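You operate a simulated robot arm through the tools that you are given. There is no shell and no other tool.

The job below is to be done with a simulated robot arm. You get a single attempt, and the scene is never put back.

JOB
Set the leading board's sliding battens to outline G23 and lock both.

It is judged by the outcome, as a careful person would: the job done as asked, and still so three seconds after it is handed in. It fails if anything else is knocked over, pushed out of place, dropped, spilled or broken.

ROBOT AND FRAMES
A 7-joint arm with a two-finger parallel gripper, fixed in place. Base frame: the origin is on the floor under the middle of its stand, x ahead of it, y to its left, z up. Lengths are in m, angles in degrees, forces in N, time in s.
It reaches about 1.046 m from its shoulder. Its first joint turns from -166.0 to 166.0 degrees. Payload 1.57 kg.
Tool frame: the origin (TCP) lies between the finger pads and is the grasp point; the fingertips stand 0.03 m ahead of it; z points along the fingers, y is the line along which they close. Largest opening 0.08 m; finger width 0.017, thickness 0.012; the body of the gripper, 0.04 by 0.082 m, starts 0.08 m behind the TCP.
Orientation is told as [roll, pitch, yaw] about the base's x, y, z axes, in that order, counted from this pose: with the fingers straight down and closing along the base's y, the tool's x points along the base's -x, its y along +y and its z along -z.

CONTROLS
- The arm moves only by the tool arm_command. Its argument "increments" is one flat list of numbers, 7 for each row, row after row: the shift along the tool's x, y, z in m, then the turn, a rotation vector about the tool's x, y, z in degrees, then the closure, from 0 (fully open) to 1 (shut). In form: [tx, ty, tz, ax, ay, az, grip, tx, ty, tz, ax, ay, az, grip, ...]. A call has 1 to 20 rows; each row is the pose to reach, as a shift and turn from the pose commanded when the call began, along the tool's axes at that moment. Rows are played at 5 a second. More than 0.05 m and 8.6 degrees between two rows, or a gripper value outside its range, and nothing of the call is played. Where a pose cannot be reached the arm comes as near as it can. A force on the tool above 40 N (or 10 N above the force at the start of the call, whichever is more), or a blocked arm, ends the call early, and 0.2 s more pass. The fingers move at their own pace (about 0.153 m/s each) and stop on an object; they squeeze with about 34 N. The grip force told is the motor's: it shows also when the fingers shut on nothing. Time passes only in rows, and 0.2 s behind the last, so rows that repeat a pose let the fingers close. It gives the time, the measured TCP pose, the force on the tool (base axes), the opening and the grip force at its end, in the units of the frame above (readings bear some noise), with the torque about the TCP (base axes, N m) and any sound that the robot's microphone picked up.
- Cameras (640 x 400 px; columns grow to the right, rows downward): "scene" is fixed at [0.0513, 0.6506, 1.6474]; the picture's right is [-0.38, -0.92, 0.00], its down [-0.77, 0.32, -0.56] and it looks along [0.51, -0.21, -0.83] (base axes); focal length 320 px, centre (320, 200). "wrist" rides on the gripper at [0.072, -0.007, -0.122] in the tool frame; the picture's right is [0.09, 1.00, 0.00], its down [-0.84, 0.08, -0.54] and it looks along [-0.54, 0.05, 0.84] (tool axes); focal length 238 px, centre (320, 200). There is no depth. A picture from a camera that has moved, and an enlarged one, comes with that camera's place and axes in the base frame and with its lens.
- camera(camera): a new picture of that camera. The clock stands still meanwhile.
- zoom(camera, box): a new picture of the part [left, top, right, bottom] of that camera's present view, enlarged. The clock stands still meanwhile.
- sign_off(): hands the job in; it is judged then, once.

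Places have to be worked out from the pictures, the camera data and where the tool is seen. Open the gripper and draw the arm clear of the work before you hand the job in, unless the task says otherwise.

The tools are called after ">>>" as a command line: name --argument value ..., lists and objects as JSON in quotes. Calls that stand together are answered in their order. arm_command: Moves the arm, as the interface text tells. Its arguments: {"type":"object","properties":{"increments":{"type":"array","items":{"type":"number"}}},"required":["increments"]} The other tools are called the same way: camera (camera) takes a picture; zoom (camera, box) takes an enlarged picture of a part of a camera's view; sign_off () hands the job in.

At the start:

```text
t: 0.0
position: [0.3019, 0.3524, 1.2516]
tool_rot: [0.0, 0.0, 0.0]
force: [-0.3, 1.0, 0.3]
wrist_torque: [0.03, 0.03, 0.01]
gripper_width: 0.0803
gripper_force: 0.1
```

scene: 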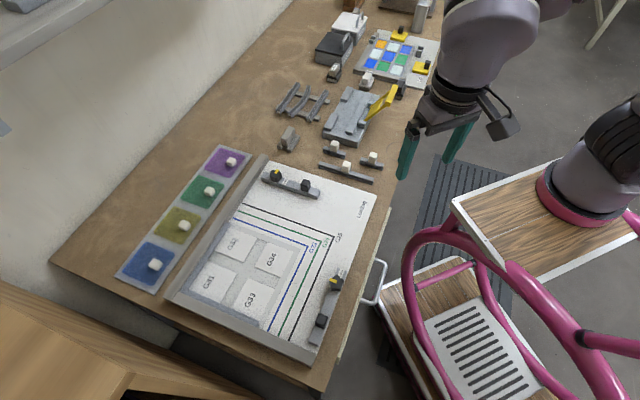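
wrist: 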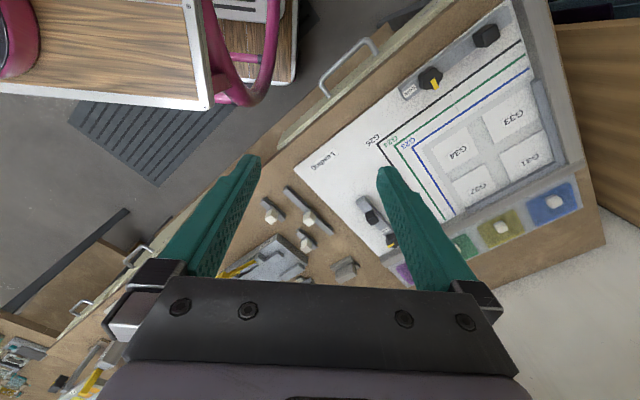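

I'll start by looking closely at the leading board in both views to see the battens, knobs and outlines.

>>> zoom --camera "scene" --box '[160, 140, 400, 380]'

>>> zoom --camera "wrist" --box '[290, 0, 610, 270]'

>>> zoom --camera "scene" --box '[280, 0, 460, 190]'

```text
1.67 times, centred on (280, 260) of scene
camera zoom: at [0.0513, 0.6506, 1.6474], right [-0.38, -0.92, 0.0], down [-0.77, 0.32, -0.56], along [0.51, -0.21, -0.83], focal length 533 px, centre (387, 100)
```

zoom: 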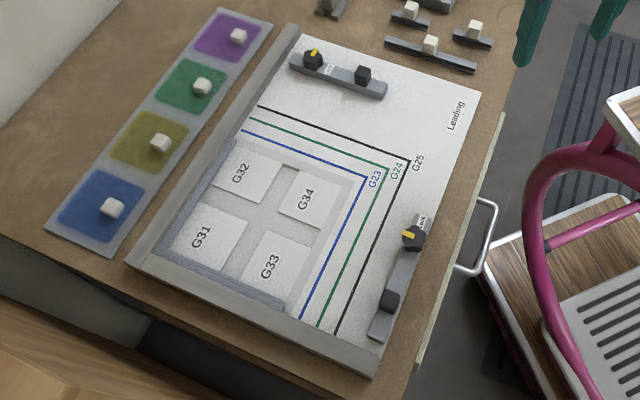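

```text
1.48 times, centred on (450, 135) of wrist
camera zoom: at [0.2325, 0.3468, 1.374], right [-0.09, 1.0, 0.0], down [0.84, 0.08, 0.54], along [0.54, 0.05, -0.84], focal length 353 px, centre (127, 296)
```

zoom: 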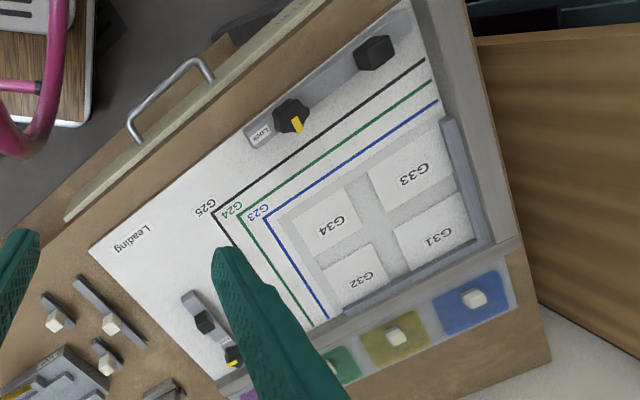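

```text
2.11 times, centred on (370, 95) of scene
camera zoom: at [0.0513, 0.6506, 1.6474], right [-0.38, -0.92, 0.0], down [-0.77, 0.32, -0.56], along [0.51, -0.21, -0.83], focal length 673 px, centre (215, 421)
```

zoom: 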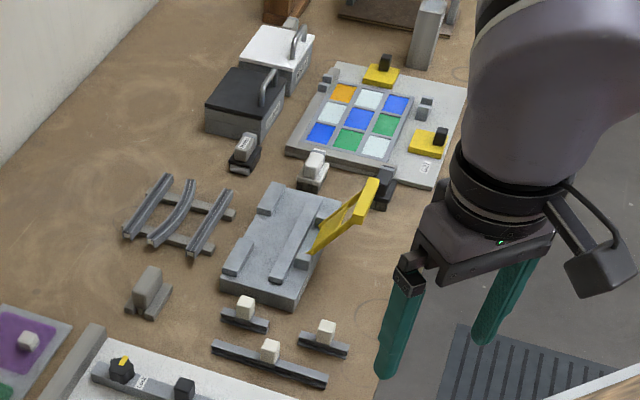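

The board appears turned about 45° to the base, with both knobs' pointers off their "Lock" marks. I'll enlarge each batten to see the handle, knob and labels.

>>> zoom --camera "scene" --box '[255, 155, 335, 205]'

>>> zoom --camera "scene" --box '[290, 255, 370, 355]'

>>> zoom --camera "scene" --box '[225, 195, 355, 345]'

```text
8.00 times, centred on (295, 180) of scene
camera zoom: at [0.0513, 0.6506, 1.6474], right [-0.38, -0.92, 0.0], down [-0.77, 0.32, -0.56], along [0.51, -0.21, -0.83], focal length 2559 px, centre (520, 360)
```

zoom: 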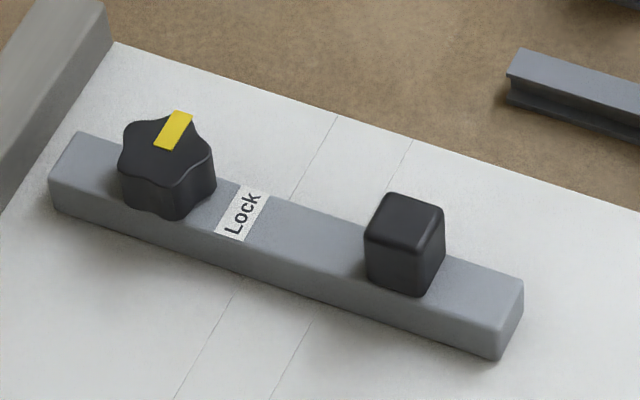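

```text
4.00 times, centred on (330, 305) of scene
camera zoom: at [0.0513, 0.6506, 1.6474], right [-0.38, -0.92, 0.0], down [-0.77, 0.32, -0.56], along [0.51, -0.21, -0.83], focal length 1279 px, centre (280, -220)
```

zoom: 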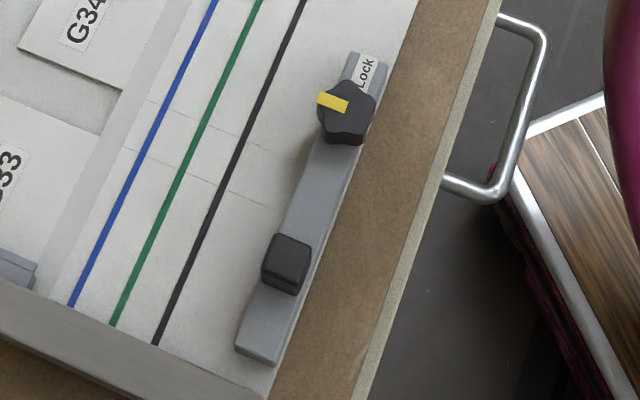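

```text
2.67 times, centred on (290, 270) of scene
camera zoom: at [0.0513, 0.6506, 1.6474], right [-0.38, -0.92, 0.0], down [-0.77, 0.32, -0.56], along [0.51, -0.21, -0.83], focal length 853 px, centre (400, 13)
```

zoom: 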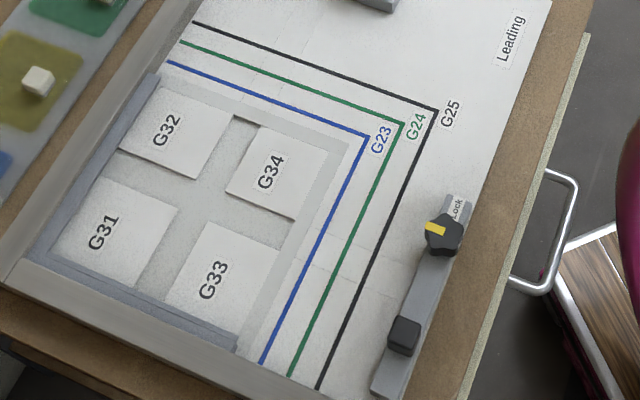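

Triangulating both views, the board top is at z≈0.923 and the board's axes lie at 45° to the base. Handle A is near (0.537, 0.492), knob A (0.599, 0.555), handle B (0.200, 0.585), knob B (0.261, 0.524), and the blue G23 corner is near (0.383, 0.546). I'll move above batten A with yaw 45° for a closer look.

>>> arm_command --increments '[-0.0235, 0.0139, 0.009, 0, 0, -4.5, 0, -0.047, 0.0278, 0.018, 0, 0, -9, 0, -0.0705, 0.0417, 0.027, 0, 0, -13.5, 0, -0.094, 0.0556, 0.036, 0, 0, -18, 0, -0.1175, 0.0695, 0.045, 0, 0, -22.5, 0, -0.141, 0.0834, 0.054, 0, 0, -27, 0, -0.1645, 0.0973, 0.063, 0, 0, -31.5, 0, -0.188, 0.1112, 0.072, 0, 0, -36, 0, -0.2115, 0.1251, 0.081, 0, 0, -40.5, 0, -0.235, 0.139, 0.09, 0, 0, -45, 0]'

```text
t: 2.2
position: [0.5364, 0.4942, 1.1627]
tool_rot: [0.0, -0.1, 45.2]
force: [-0.1, -0.2, -0.1]
wrist_torque: [0.02, -0.07, -0.01]
gripper_width: 0.0801
gripper_force: 0.0
```

The arm is at (0.536, 0.494, 1.163) with yaw 45°. I'll take a wrist and scene picture to check alignment above handle A.

>>> camera --camera "wrist"

>>> camera --camera "scene"

```text
taken
camera wrist: at [0.4922, 0.4372, 1.2843], right [-0.77, 0.64, 0.0], down [0.54, 0.65, 0.54], along [0.35, 0.42, -0.84], focal length 238 px, centre (320, 200)
```

wrist: 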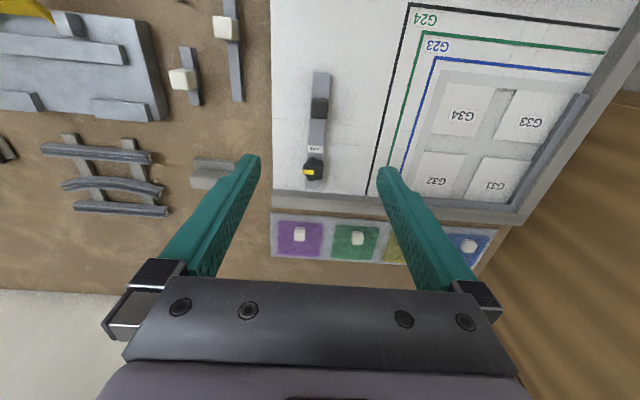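

```text
taken
```

scene: 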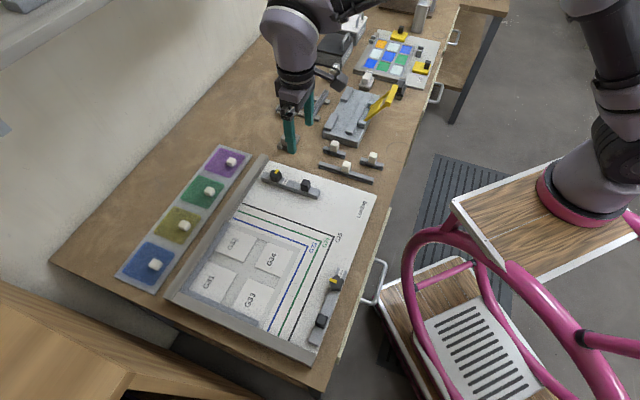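

Both views agree: handle A is at about (0.535, 0.490), nearly straight below. I'll descend to leave the tips about 3 cm above it, then look again.

>>> arm_command --increments '[0.001, -0.0005, 0.033, 0, 0, 0, 0, 0.002, -0.001, 0.066, 0, 0, 0, 0, 0.0025, -0.0015, 0.099, 0, 0, 0, 0, 0.0025, -0.0015, 0.132, 0, 0, 0, 0]'

>>> camera --camera "wrist"

>>> zoom --camera "scene" --box '[240, 120, 340, 220]'

```text
t: 3.2
position: [0.5361, 0.4891, 1.0276]
tool_rot: [-0.1, 0.0, 45.0]
force: [0.3, -0.5, -0.2]
wrist_torque: [0.01, 0.0, 0.01]
gripper_width: 0.0801
gripper_force: 0.2
```

```text
taken
camera wrist: at [0.492, 0.4337, 1.1503], right [-0.77, 0.64, 0.0], down [0.54, 0.65, 0.54], along [0.35, 0.42, -0.84], focal length 238 px, centre (320, 200)
```

wrist: 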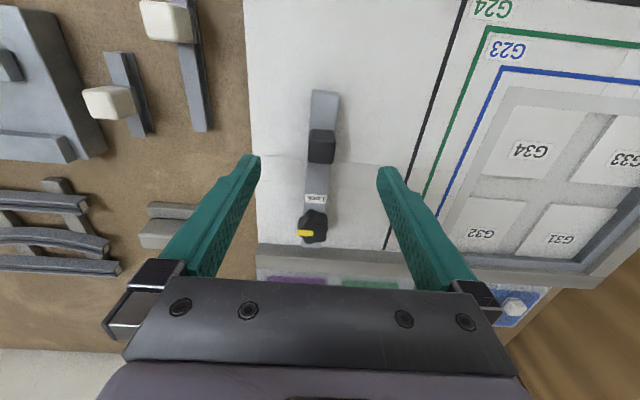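

```text
4.00 times, centred on (290, 170) of scene
camera zoom: at [0.0513, 0.6506, 1.6474], right [-0.38, -0.92, 0.0], down [-0.77, 0.32, -0.56], along [0.51, -0.21, -0.83], focal length 1279 px, centre (440, 320)
```

zoom: 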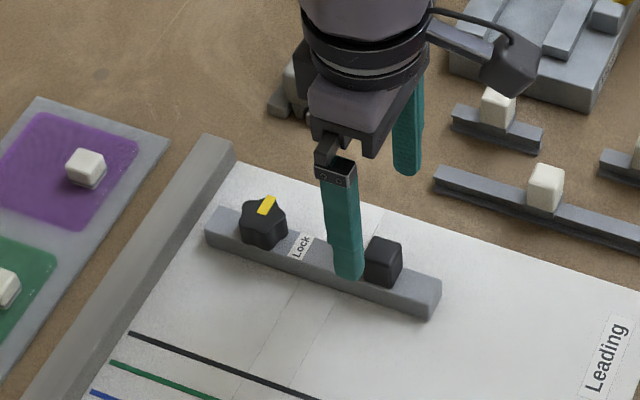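

The tool now looks centred over handle A. I'll enlarge the wrist view to check the handle's outline before descending.

>>> zoom --camera "wrist" --box '[250, 70, 400, 260]'

```text
2.11 times, centred on (325, 165) of wrist
camera zoom: at [0.492, 0.4337, 1.1503], right [-0.77, 0.64, 0.0], down [0.54, 0.65, 0.54], along [0.35, 0.42, -0.84], focal length 502 px, centre (310, 274)
```

zoom: 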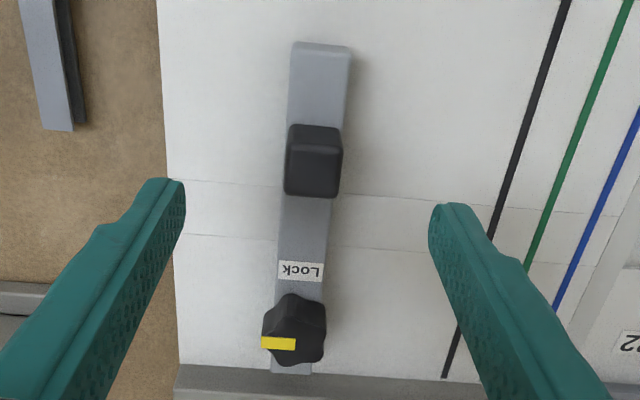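

Handle A's top centre works out at (0.535, 0.488), within 1 mm of the tool. I'll descend so the tips sit around z≈0.947, then close on the handle.

>>> arm_command --increments '[0.0, -0.0005, 0.025, 0, 0, 0, 0, 0.0, -0.0005, 0.05, 0, 0, 0, 0, 0.0, -0.0005, 0.05, 0, 0, 0, 0]'

>>> camera --camera "wrist"

>>> zoom --camera "scene" --box '[250, 150, 330, 210]'

```text
t: 4.0
position: [0.5359, 0.4909, 0.9796]
tool_rot: [0.0, 0.1, 45.0]
force: [0.7, 0.3, -0.6]
wrist_torque: [-0.04, 0.01, -0.01]
gripper_width: 0.08
gripper_force: 0.1
```

```text
taken
camera wrist: at [0.4919, 0.4342, 1.1016], right [-0.77, 0.64, 0.0], down [0.54, 0.65, 0.54], along [0.35, 0.42, -0.84], focal length 238 px, centre (320, 200)
```

wrist: 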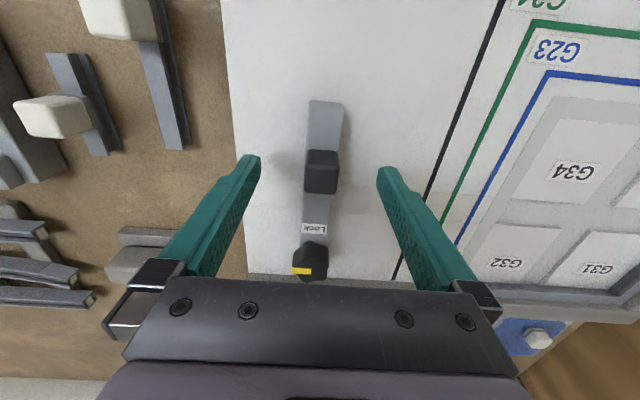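

```text
6.67 times, centred on (290, 180) of scene
camera zoom: at [0.0513, 0.6506, 1.6474], right [-0.38, -0.92, 0.0], down [-0.77, 0.32, -0.56], along [0.51, -0.21, -0.83], focal length 2132 px, centre (520, 333)
```

zoom: 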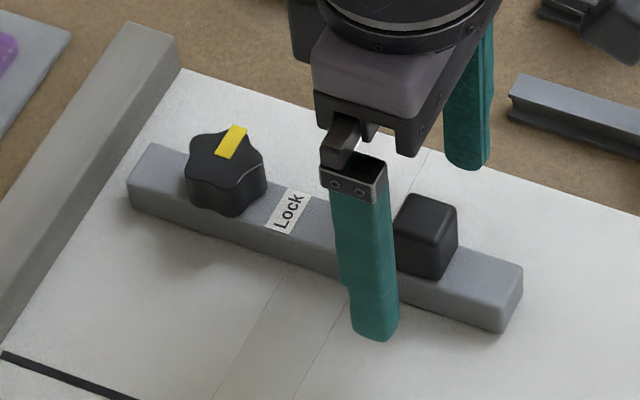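

The tips are at the right height beside handle A, maybe 3 mm too far along the batten, so I'll shift that much and close.

>>> arm_command --increments '[0.003, 0, 0, 0, 0, 0, 0, 0.003, 0, 0, 0, 0, 0, 0.5, 0.003, 0, 0, 0, 0, 0, 1, 0.003, 0, 0, 0, 0, 0, 1]'

>>> zoom --camera "scene" --box '[250, 150, 330, 210]'

>>> camera --camera "wrist"

```text
t: 5.0
position: [0.5353, 0.4893, 0.9791]
tool_rot: [0.0, 0.0, 45.1]
force: [-2.9, 5.5, -0.6]
wrist_torque: [0.33, -0.13, -0.02]
gripper_width: 0.022
gripper_force: 34.6
```

```text
6.67 times, centred on (290, 180) of scene
camera zoom: at [0.0513, 0.6506, 1.6474], right [-0.38, -0.92, 0.0], down [-0.77, 0.32, -0.56], along [0.51, -0.21, -0.83], focal length 2132 px, centre (520, 333)
```

zoom: 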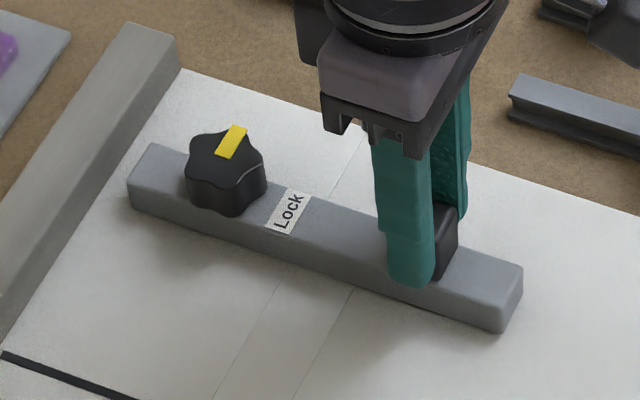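

```text
taken
camera wrist: at [0.4894, 0.4326, 1.1021], right [-0.77, 0.64, 0.0], down [0.54, 0.65, 0.54], along [0.35, 0.42, -0.84], focal length 238 px, centre (320, 200)
```

wrist: 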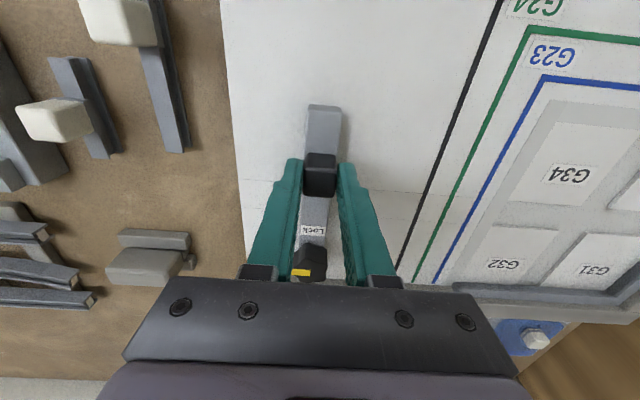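

The handle is gripped (width 0.022). I'll slide batten A gently along +tool y (toward the outlines) for 5 cm and watch the force.

>>> arm_command --increments '[0, 0.005, 0, 0, 0, 0, 1, 0, 0.012, 0, 0, 0, 0, 1, 0, 0.022, 0, 0, 0, 0, 1, 0, 0.032, 0, 0, 0, 0, 1, 0, 0.042, 0, 0, 0, 0, 1, 0, 0.05, 0, 0, 0, 0, 1]'

>>> camera --camera "wrist"

>>> zoom --camera "scene" --box '[220, 150, 340, 250]'

```text
t: 6.4
position: [0.5006, 0.5226, 0.9797]
tool_rot: [-0.1, 0.0, 45.0]
force: [2.5, 3.4, -1.7]
wrist_torque: [0.17, -0.27, -0.01]
gripper_width: 0.0219
gripper_force: 34.9
```

```text
taken
camera wrist: at [0.4551, 0.4669, 1.1021], right [-0.77, 0.64, 0.0], down [0.54, 0.65, 0.54], along [0.35, 0.42, -0.84], focal length 238 px, centre (320, 200)
```

wrist: 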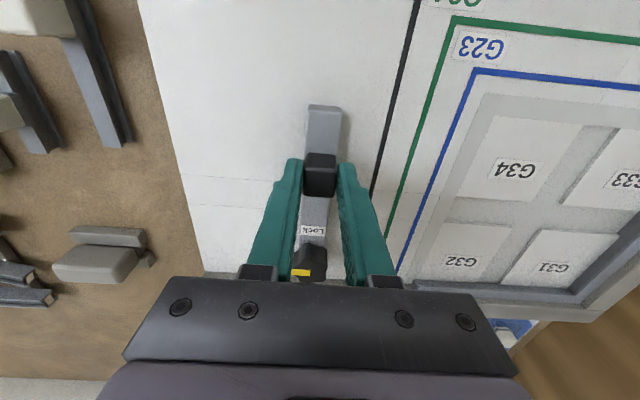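

```text
4.00 times, centred on (280, 200) of scene
camera zoom: at [0.0513, 0.6506, 1.6474], right [-0.38, -0.92, 0.0], down [-0.77, 0.32, -0.56], along [0.51, -0.21, -0.83], focal length 1279 px, centre (480, 200)
```

zoom: 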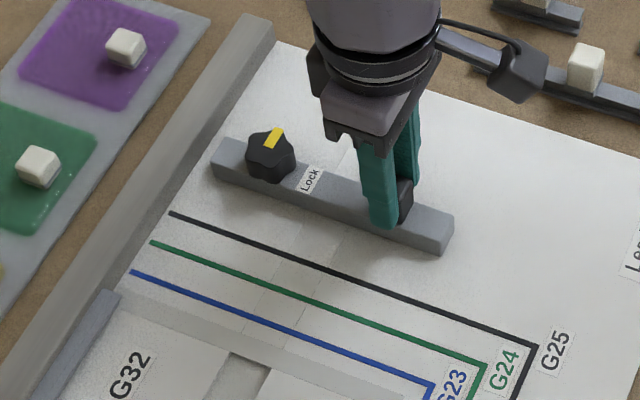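

The batten slides freely. The remaining gap to the blue line is about 0.087 m, so I'll slide 0.075 m more and then look closely.

>>> arm_command --increments '[0, 0.008, 0, 0, 0, 0, 1, 0, 0.018, 0, 0, 0, 0, 1, 0, 0.028, 0, 0, 0, 0, 1, 0, 0.038, 0, 0, 0, 0, 1, 0, 0.048, 0, 0, 0, 0, 1, 0, 0.058, 0, 0, 0, 0, 1, 0, 0.068, 0, 0, 0, 0, 1, 0, 0.075, 0, 0, 0, 0, 1]'

>>> camera --camera "wrist"

>>> zoom --camera "scene" --box '[220, 170, 340, 260]'

```text
t: 8.2
position: [0.4465, 0.5762, 0.9796]
tool_rot: [0.1, 0.2, 44.9]
force: [-2.7, -1.6, -9.2]
wrist_torque: [0.46, -0.47, -0.14]
gripper_width: 0.0219
gripper_force: 35.0
```

```text
taken
camera wrist: at [0.4019, 0.5204, 1.1022], right [-0.77, 0.64, 0.0], down [0.54, 0.65, 0.54], along [0.35, 0.42, -0.84], focal length 238 px, centre (320, 200)
```

wrist: 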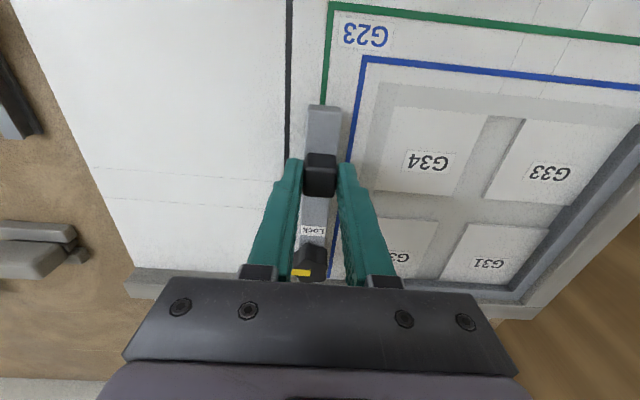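

```text
4.44 times, centred on (280, 215) of scene
camera zoom: at [0.0513, 0.6506, 1.6474], right [-0.38, -0.92, 0.0], down [-0.77, 0.32, -0.56], along [0.51, -0.21, -0.83], focal length 1422 px, centre (498, 133)
```

zoom: 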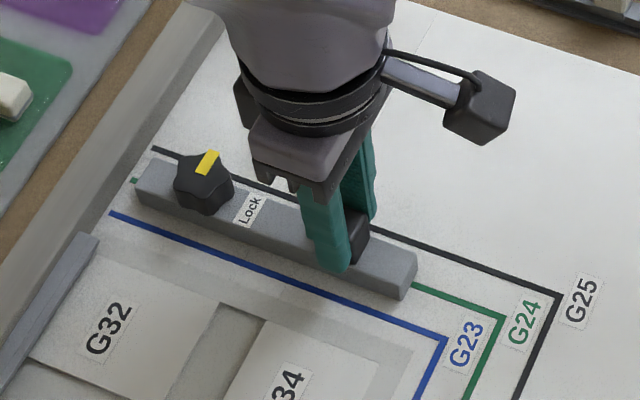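

Batten A is now just short of the blue line; I'll zoom to measure the remaining gap at both ends.

>>> zoom --camera "scene" --box '[236, 195, 306, 245]'

>>> zoom --camera "wrist" --box '[270, 60, 400, 160]'

```text
8.00 times, centred on (271, 220) of scene
camera zoom: at [0.0513, 0.6506, 1.6474], right [-0.38, -0.92, 0.0], down [-0.77, 0.32, -0.56], along [0.51, -0.21, -0.83], focal length 2559 px, centre (712, 40)
```

zoom: 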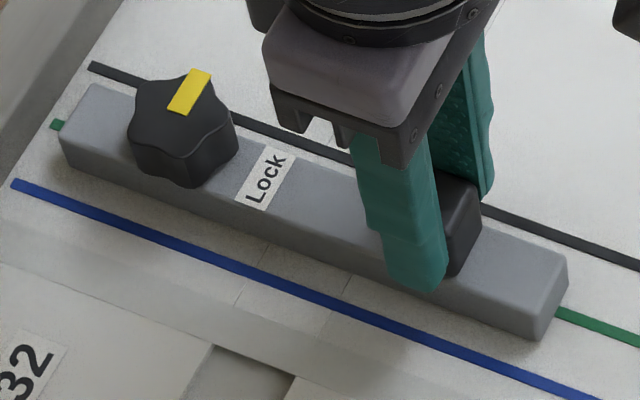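

```text
4.00 times, centred on (335, 110) of wrist
camera zoom: at [0.4019, 0.5204, 1.1022], right [-0.77, 0.64, 0.0], down [0.54, 0.65, 0.54], along [0.35, 0.42, -0.84], focal length 953 px, centre (260, 560)
```

zoom: 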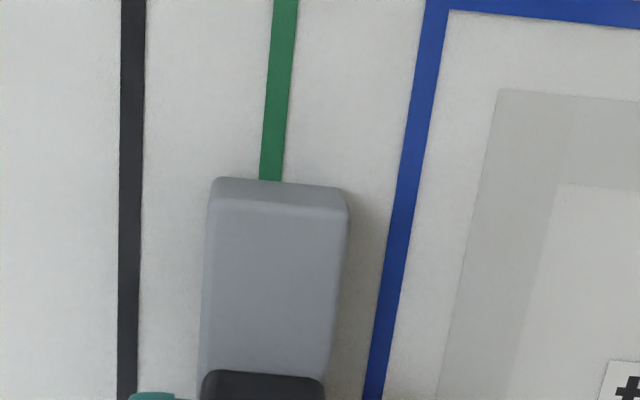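

Wrist and scene measurements put the inner edge about 12–13 mm short of the blue line's centre. I'll slide 12 mm further and re-measure.

>>> arm_command --increments '[0, 0.005, 0, 0, 0, 0, 1, 0, 0.009, 0, 0, 0, 0, 1, 0, 0.012, 0, 0, 0, 0, 1, 0, 0.012, 0, 0, 0, 0, 1]'

>>> zoom --camera "scene" --box '[236, 195, 306, 245]'

>>> zoom --camera "wrist" --box '[270, 60, 400, 160]'

```text
t: 9.2
position: [0.4387, 0.5837, 0.9802]
tool_rot: [-0.1, 0.0, 45.0]
force: [-0.1, -0.5, -5.6]
wrist_torque: [-0.42, 0.54, -0.05]
gripper_width: 0.0217
gripper_force: 34.9
```

```text
8.00 times, centred on (271, 220) of scene
camera zoom: at [0.0513, 0.6506, 1.6474], right [-0.38, -0.92, 0.0], down [-0.77, 0.32, -0.56], along [0.51, -0.21, -0.83], focal length 2559 px, centre (712, 40)
```

zoom: 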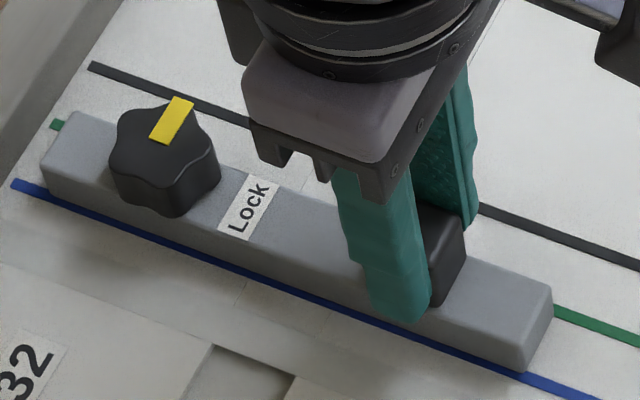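

```text
4.00 times, centred on (335, 110) of wrist
camera zoom: at [0.3936, 0.5285, 1.1022], right [-0.77, 0.64, 0.0], down [0.54, 0.65, 0.54], along [0.35, 0.42, -0.84], focal length 953 px, centre (260, 560)
```

zoom: 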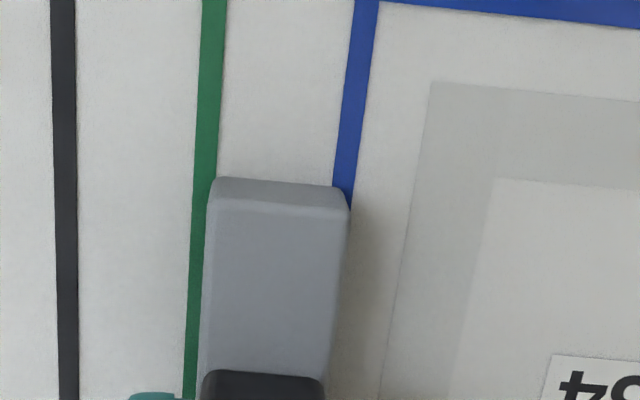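

The inner edge now sits on the blue line at the near end; I'll zoom closer to check along the whole length.

>>> zoom --camera "scene" --box '[236, 208, 272, 232]'

>>> zoom --camera "scene" --box '[274, 222, 310, 246]'

```text
16.00 times, centred on (254, 220) of scene
camera zoom: at [0.0513, 0.6506, 1.6474], right [-0.38, -0.92, 0.0], down [-0.77, 0.32, -0.56], along [0.51, -0.21, -0.83], focal length 5118 px, centre (1376, -120)
```

zoom: 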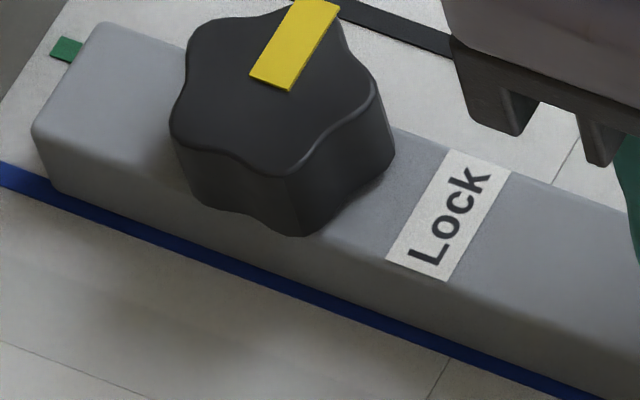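

```text
16.00 times, centred on (292, 234) of scene
camera zoom: at [0.0513, 0.6506, 1.6474], right [-0.38, -0.92, 0.0], down [-0.77, 0.32, -0.56], along [0.51, -0.21, -0.83], focal length 5118 px, centre (768, -344)
```

zoom: 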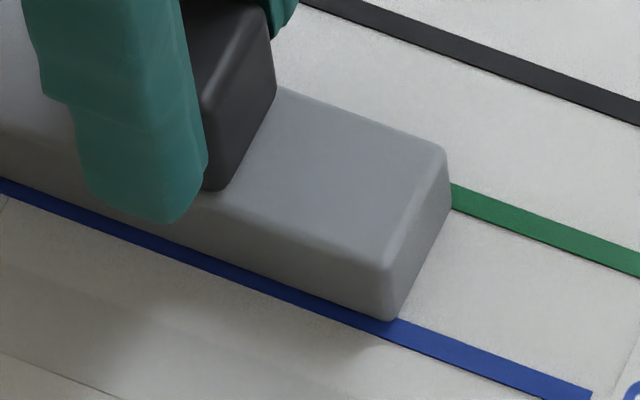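

Batten A's inner edge lies right on the blue line's centre along its full length. I'll release the handle, rise straight up 6 cm, and check that it stayed put.

>>> arm_command --increments '[0, 0, 0, 0, 0, 0, 0.7, 0, 0, 0, 0, 0, 0, 0.3, 0, 0, 0, 0, 0, 0, 0.3, 0, 0, -0.02, 0, 0, 0, 0.3, 0, 0, -0.06, 0, 0, 0, 0.3]'

>>> zoom --camera "scene" --box '[236, 195, 306, 245]'

>>> camera --camera "wrist"

```text
t: 10.4
position: [0.4392, 0.587, 1.0404]
tool_rot: [-0.1, 0.1, 45.0]
force: [0.4, 0.2, -0.6]
wrist_torque: [-0.02, 0.0, 0.0]
gripper_width: 0.0562
gripper_force: 0.0
```

```text
8.00 times, centred on (271, 220) of scene
camera zoom: at [0.0513, 0.6506, 1.6474], right [-0.38, -0.92, 0.0], down [-0.77, 0.32, -0.56], along [0.51, -0.21, -0.83], focal length 2559 px, centre (712, 40)
```

zoom: 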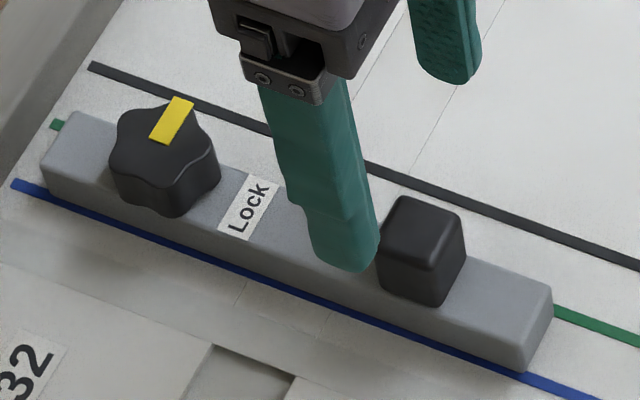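

```text
taken
camera wrist: at [0.3945, 0.5299, 1.1628], right [-0.77, 0.64, 0.0], down [0.54, 0.65, 0.54], along [0.35, 0.42, -0.84], focal length 238 px, centre (320, 200)
```

wrist: 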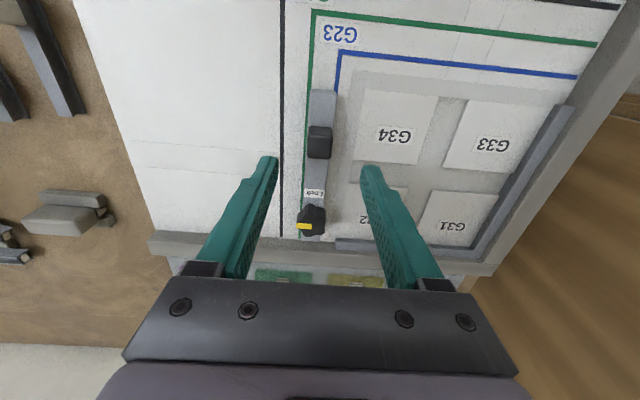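

Batten A stayed on the line after release. I'll shift about 9 cm along the batten to over its lock knob and look from there.

>>> arm_command --increments '[-0.03, 0, 0, 0, 0, 0, 0.3, -0.06, 0, 0, 0, 0, 0, 0.3, -0.09, 0, 0, 0, 0, 0, 0.3, -0.09, 0, 0, 0, 0, 0, 0.1]'

>>> zoom --camera "wrist" --box '[250, 70, 400, 220]'

>>> zoom --camera "scene" --box '[220, 175, 310, 245]'

```text
t: 11.4
position: [0.5029, 0.6494, 1.041]
tool_rot: [0.0, 0.0, 45.0]
force: [-0.2, -0.1, 0.1]
wrist_torque: [-0.05, -0.02, -0.01]
gripper_width: 0.0724
gripper_force: 0.0
```

```text
2.67 times, centred on (325, 145) of wrist
camera zoom: at [0.457, 0.5928, 1.1632], right [-0.77, 0.64, 0.0], down [0.54, 0.65, 0.54], along [0.35, 0.42, -0.84], focal length 636 px, centre (307, 347)
```

zoom: 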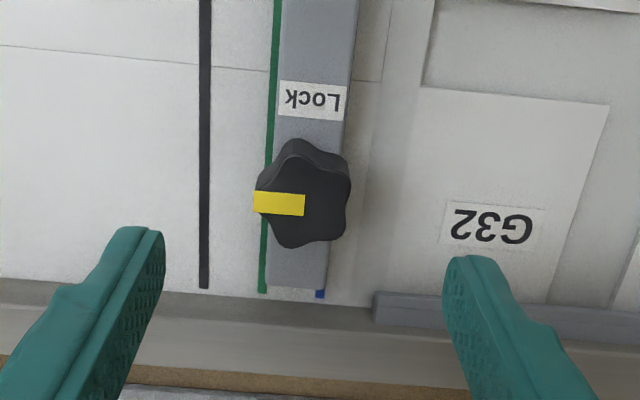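

```text
5.71 times, centred on (265, 210) of scene
camera zoom: at [0.0513, 0.6506, 1.6474], right [-0.38, -0.92, 0.0], down [-0.77, 0.32, -0.56], along [0.51, -0.21, -0.83], focal length 1828 px, centre (634, 143)
```

zoom: 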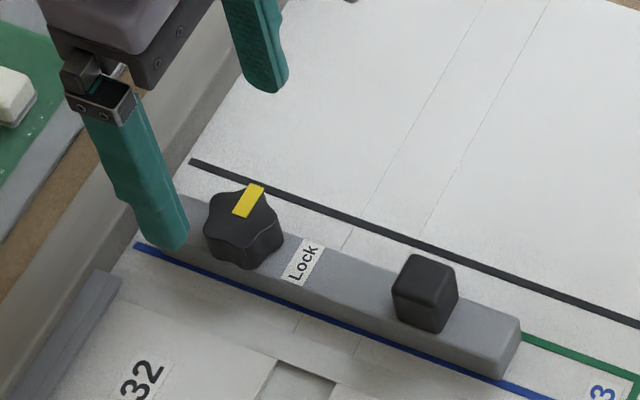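

The five-lobed lock knob is almost centred below, with its pointer lobe toward −tool y. I'll make small centring shifts (2.5 mm along the batten, 1.6 mm for the lobe asymmetry) and descend part-way to check again.

>>> arm_command --increments '[-0.0025, -0.0016, 0.02, 0, 0, 0, 0.1, -0.0025, -0.0016, 0.037, 0, 0, 0, 0.1, -0.0025, -0.0016, 0.037, 0, 0, 0, 0.2]'

>>> zoom --camera "wrist" --box '[260, 90, 390, 220]'

>>> zoom --camera "scene" --box '[230, 180, 290, 230]'

```text
t: 12.2
position: [0.5056, 0.6483, 1.0039]
tool_rot: [0.1, 0.0, 45.1]
force: [-0.3, 0.6, -0.2]
wrist_torque: [-0.05, -0.01, -0.01]
gripper_width: 0.0643
gripper_force: 0.0
```

```text
3.08 times, centred on (325, 155) of wrist
camera zoom: at [0.4603, 0.5932, 1.1258], right [-0.77, 0.64, 0.0], down [0.54, 0.65, 0.54], along [0.35, 0.42, -0.84], focal length 733 px, centre (305, 338)
```

zoom: 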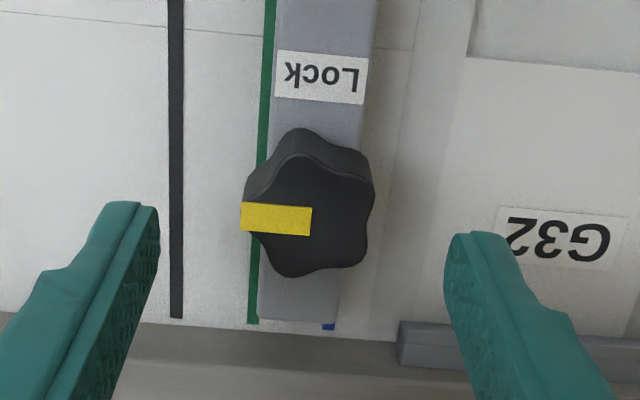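

```text
8.00 times, centred on (260, 205) of scene
camera zoom: at [0.0513, 0.6506, 1.6474], right [-0.38, -0.92, 0.0], down [-0.77, 0.32, -0.56], along [0.51, -0.21, -0.83], focal length 2559 px, centre (800, 160)
```

zoom: 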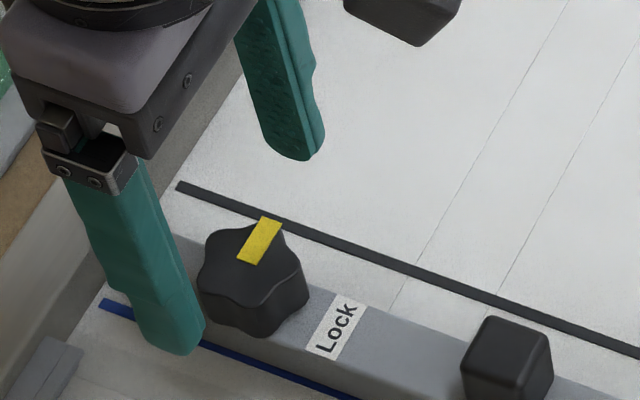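

The knob axis is now at about tool (0.000, +0.002), as intended. I'll descend 3.5 cm so the pads cover the knob and close gently.

>>> arm_command --increments '[0, 0, 0.018, 0, 0, 0, 0.2, 0, 0, 0.035, 0, 0, 0, 0.2, 0, 0, 0.035, 0, 0, 0, 0.4, 0, 0, 0.035, 0, 0, 0, 0.55]'

>>> zoom --camera "wrist" --box '[250, 100, 390, 240]'

>>> zoom --camera "scene" --box '[230, 180, 290, 230]'

```text
t: 13.2
position: [0.5066, 0.6473, 0.9684]
tool_rot: [0.1, 0.0, 44.9]
force: [0.8, 0.3, -1.3]
wrist_torque: [0.0, 0.02, -0.02]
gripper_width: 0.0359
gripper_force: 0.1
```

```text
2.86 times, centred on (320, 170) of wrist
camera zoom: at [0.4603, 0.5924, 1.0907], right [-0.77, 0.64, 0.0], down [0.54, 0.65, 0.54], along [0.35, 0.42, -0.84], focal length 681 px, centre (320, 286)
```

zoom: 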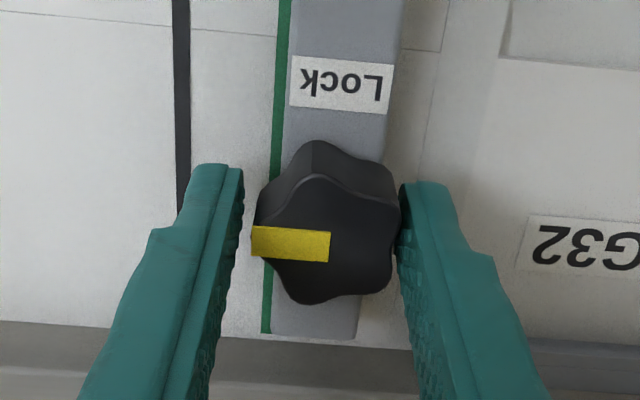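

```text
8.00 times, centred on (260, 205) of scene
camera zoom: at [0.0513, 0.6506, 1.6474], right [-0.38, -0.92, 0.0], down [-0.77, 0.32, -0.56], along [0.51, -0.21, -0.83], focal length 2559 px, centre (800, 160)
```

zoom: 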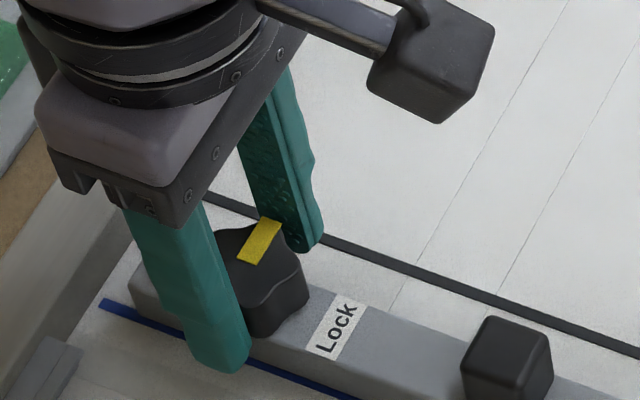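

The opening is 36 mm with the knob about 31.5 mm wide, centred to within 0.5 mm. I'll shift 0.4 mm and close fully, then check the batten edge hasn't moved.

>>> arm_command --increments '[0, 0.0004, 0, 0, 0, 0, 0.6, 0, 0.0004, 0, 0, 0, 0, 1, 0, 0.0004, 0, 0, 0, 0, 1]'

>>> zoom --camera "wrist" --box '[250, 100, 390, 240]'

>>> zoom --camera "scene" --box '[236, 195, 306, 245]'

```text
t: 14.0
position: [0.5051, 0.6481, 0.9688]
tool_rot: [0.0, 0.0, 45.0]
force: [-0.9, 0.6, 3.3]
wrist_torque: [-0.17, 0.25, 0.03]
gripper_width: 0.0313
gripper_force: 40.3
```

```text
2.86 times, centred on (320, 170) of wrist
camera zoom: at [0.4604, 0.5922, 1.0905], right [-0.77, 0.64, 0.0], down [0.54, 0.65, 0.54], along [0.35, 0.42, -0.84], focal length 681 px, centre (320, 286)
```

zoom: 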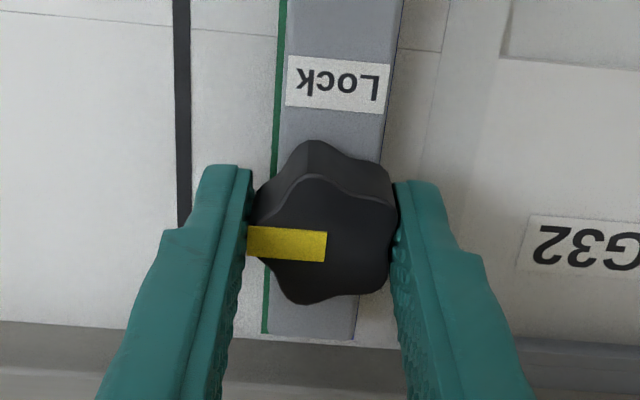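

```text
8.00 times, centred on (271, 220) of scene
camera zoom: at [0.0513, 0.6506, 1.6474], right [-0.38, -0.92, 0.0], down [-0.77, 0.32, -0.56], along [0.51, -0.21, -0.83], focal length 2559 px, centre (712, 40)
```

zoom: 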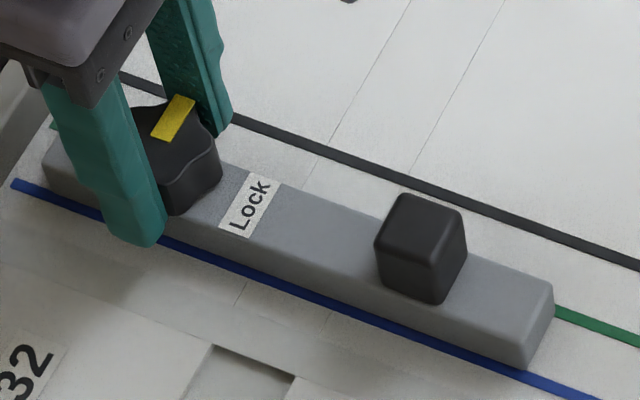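

The knob is gripped firmly (31.3 mm). The batten may have crept about 1 mm back; I'll zoom on the edge to measure.

>>> zoom --camera "scene" --box '[274, 222, 310, 246]'

>>> zoom --camera "scene" --box '[236, 208, 272, 232]'

```text
16.00 times, centred on (292, 234) of scene
camera zoom: at [0.0513, 0.6506, 1.6474], right [-0.38, -0.92, 0.0], down [-0.77, 0.32, -0.56], along [0.51, -0.21, -0.83], focal length 5118 px, centre (768, -344)
```

zoom: 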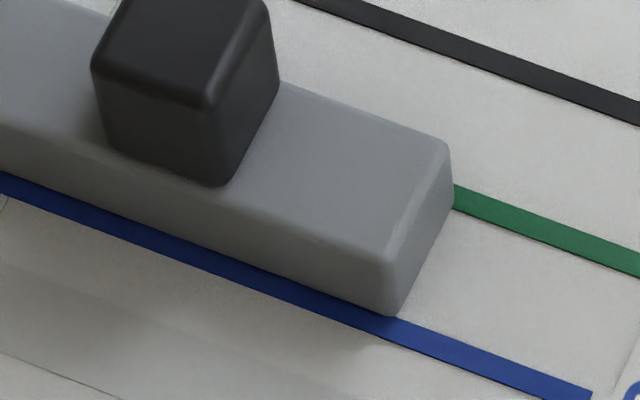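

```text
16.00 times, centred on (254, 220) of scene
camera zoom: at [0.0513, 0.6506, 1.6474], right [-0.38, -0.92, 0.0], down [-0.77, 0.32, -0.56], along [0.51, -0.21, -0.83], focal length 5118 px, centre (1376, -120)
```

zoom: 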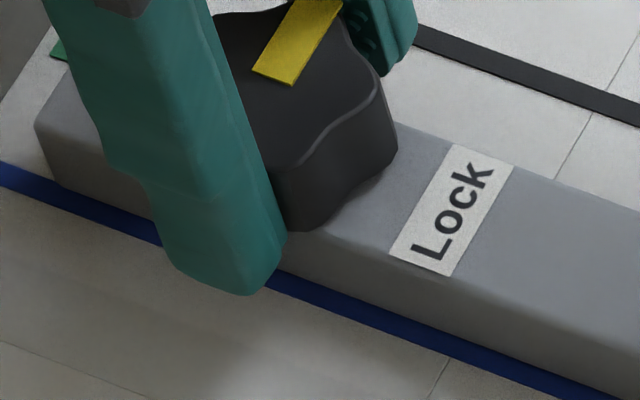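

The batten crept back about 1 mm, so I'll nudge it +1 mm via the knob grip and verify before turning.

>>> arm_command --increments '[0, 0.0005, 0, 0, 0, 0, 1, 0, 0.001, 0, 0, 0, 0, 1, 0, 0.001, 0, 0, 0, 0, 1]'

>>> zoom --camera "scene" --box '[274, 222, 310, 246]'

```text
t: 14.8
position: [0.5041, 0.6492, 0.9684]
tool_rot: [-0.1, -0.2, 45.0]
force: [-1.2, -3.5, 10.0]
wrist_torque: [-1.0, 0.58, -0.05]
gripper_width: 0.0317
gripper_force: 40.1
```

```text
16.00 times, centred on (292, 234) of scene
camera zoom: at [0.0513, 0.6506, 1.6474], right [-0.38, -0.92, 0.0], down [-0.77, 0.32, -0.56], along [0.51, -0.21, -0.83], focal length 5118 px, centre (768, -344)
```

zoom: 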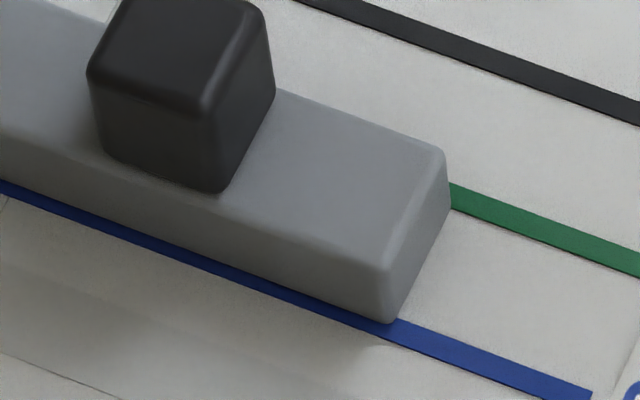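

The edge is back on the blue line's centre. Now I'll turn the knob clockwise (positive about tool z) about its own axis, first 45°, and check it is following.

>>> arm_command --increments '[0.0002, 0, 0, 0, 0, 7.5, 1, 0.0004, 0.0001, 0, 0, 0, 15, 1, 0.0006, 0.0001, 0, 0, 0, 22.5, 1, 0.0008, 0.0002, 0, 0, 0, 30, 1, 0.001, 0.0003, 0, 0, 0, 37.5, 1, 0.0011, 0.0005, 0, 0, 0, 45, 1]'

>>> camera --camera "wrist"

>>> zoom --camera "scene" --box '[236, 195, 306, 245]'

```text
t: 16.2
position: [0.5033, 0.6498, 0.9689]
tool_rot: [0.1, -0.1, 0.4]
force: [0.2, -0.5, 1.6]
wrist_torque: [0.55, -0.41, 6.2]
gripper_width: 0.0498
gripper_force: 45.3
```

```text
taken
camera wrist: at [0.432, 0.6421, 1.0896], right [-0.1, 0.99, 0.0], down [0.84, 0.08, 0.54], along [0.54, 0.05, -0.84], focal length 238 px, centre (320, 200)
```

wrist: 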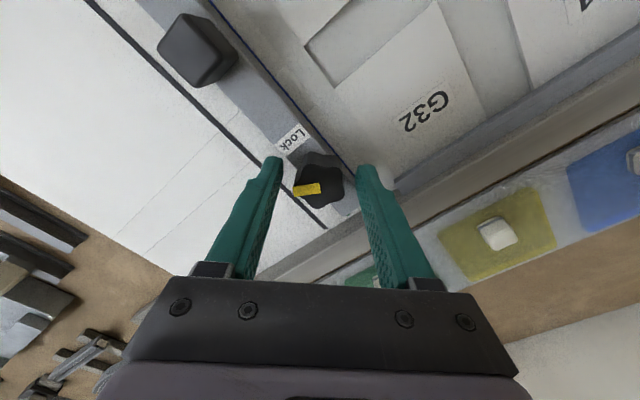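

```text
8.00 times, centred on (271, 220) of scene
camera zoom: at [0.0513, 0.6506, 1.6474], right [-0.38, -0.92, 0.0], down [-0.77, 0.32, -0.56], along [0.51, -0.21, -0.83], focal length 2559 px, centre (712, 40)
```

zoom: 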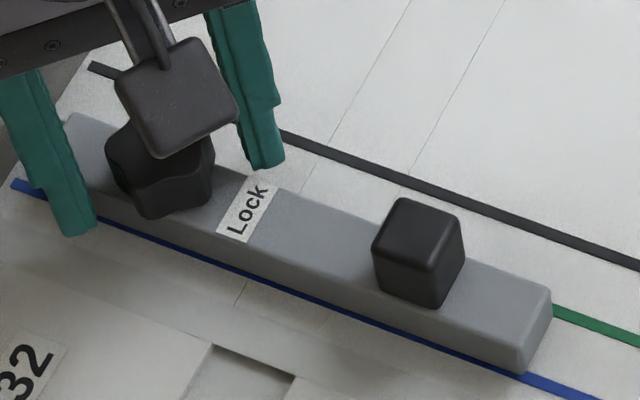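

The fingers opened to 50 mm and the torque is high: the tips sit below the batten's top and wedged on its sides while turning, though the knob did turn about 40°. I'll open to free them, then lift 8 mm so the tips clear the batten top.

>>> arm_command --increments '[0, 0, 0, 0, 0, 0, 0.3, 0, 0, 0, 0, 0, 0, 0.2, 0, 0, 0, 0, 0, 0, 0.2, 0, 0, -0.008, 0, 0, 0, 0.2, 0, 0, -0.03, 0, 0, 0, 0.2]'

>>> camera --camera "wrist"

>>> zoom --camera "scene" --box '[236, 195, 306, 245]'

>>> zoom --camera "scene" --box '[274, 222, 310, 246]'

```text
t: 17.4
position: [0.5021, 0.6501, 0.9974]
tool_rot: [-0.1, 0.0, 0.0]
force: [0.1, -0.4, 0.1]
wrist_torque: [0.0, 0.0, -0.05]
gripper_width: 0.064
gripper_force: 0.0
```

```text
taken
camera wrist: at [0.4317, 0.6426, 1.1199], right [-0.09, 1.0, 0.0], down [0.84, 0.08, 0.54], along [0.54, 0.05, -0.84], focal length 238 px, centre (320, 200)
```

wrist: 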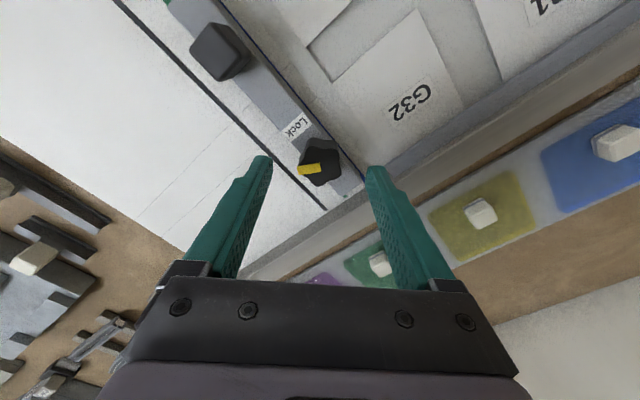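

```text
8.00 times, centred on (271, 220) of scene
camera zoom: at [0.0513, 0.6506, 1.6474], right [-0.38, -0.92, 0.0], down [-0.77, 0.32, -0.56], along [0.51, -0.21, -0.83], focal length 2559 px, centre (712, 40)
```

zoom: 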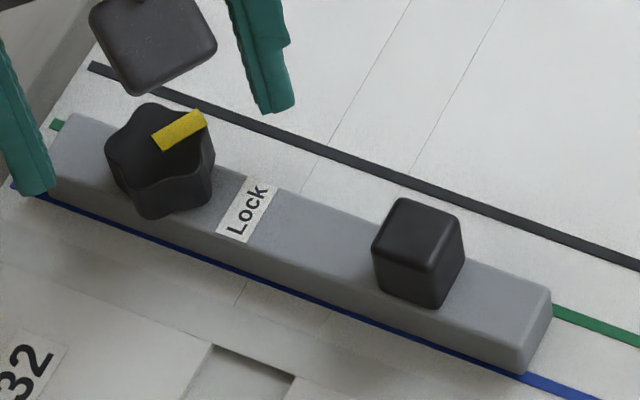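

```text
16.00 times, centred on (292, 234) of scene
camera zoom: at [0.0513, 0.6506, 1.6474], right [-0.38, -0.92, 0.0], down [-0.77, 0.32, -0.56], along [0.51, -0.21, -0.83], focal length 5118 px, centre (768, -344)
```

zoom: 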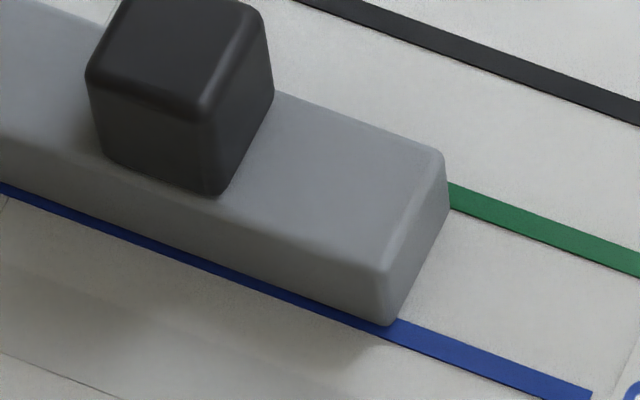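

The batten is unharmed and about 0.7 mm past the line's centre. I'll zoom in on the knob to read its current angle and centre for a regrip.

>>> zoom --camera "wrist" --box '[260, 100, 380, 220]'

>>> zoom --camera "scene" --box '[240, 200, 270, 225]'

```text
3.33 times, centred on (320, 160) of wrist
camera zoom: at [0.4317, 0.6426, 1.1199], right [-0.09, 1.0, 0.0], down [0.84, 0.08, 0.54], along [0.54, 0.05, -0.84], focal length 794 px, centre (320, 333)
```

zoom: 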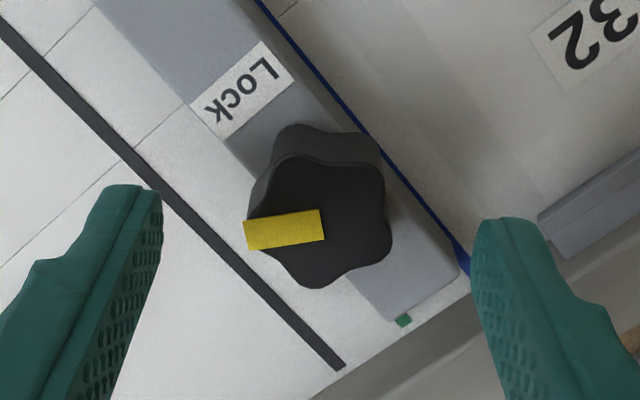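

```text
16.00 times, centred on (255, 212) of scene
camera zoom: at [0.0513, 0.6506, 1.6474], right [-0.38, -0.92, 0.0], down [-0.77, 0.32, -0.56], along [0.51, -0.21, -0.83], focal length 5118 px, centre (1360, 0)
```

zoom: 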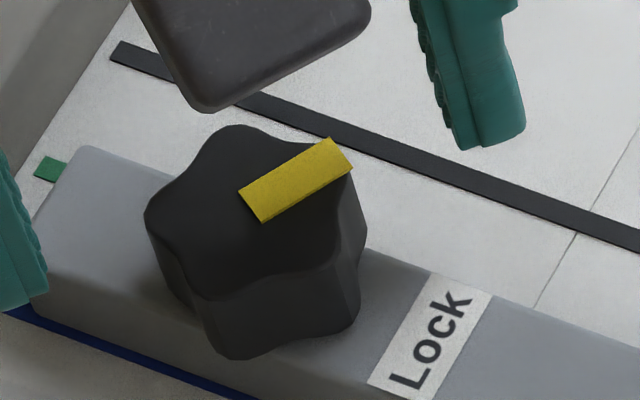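

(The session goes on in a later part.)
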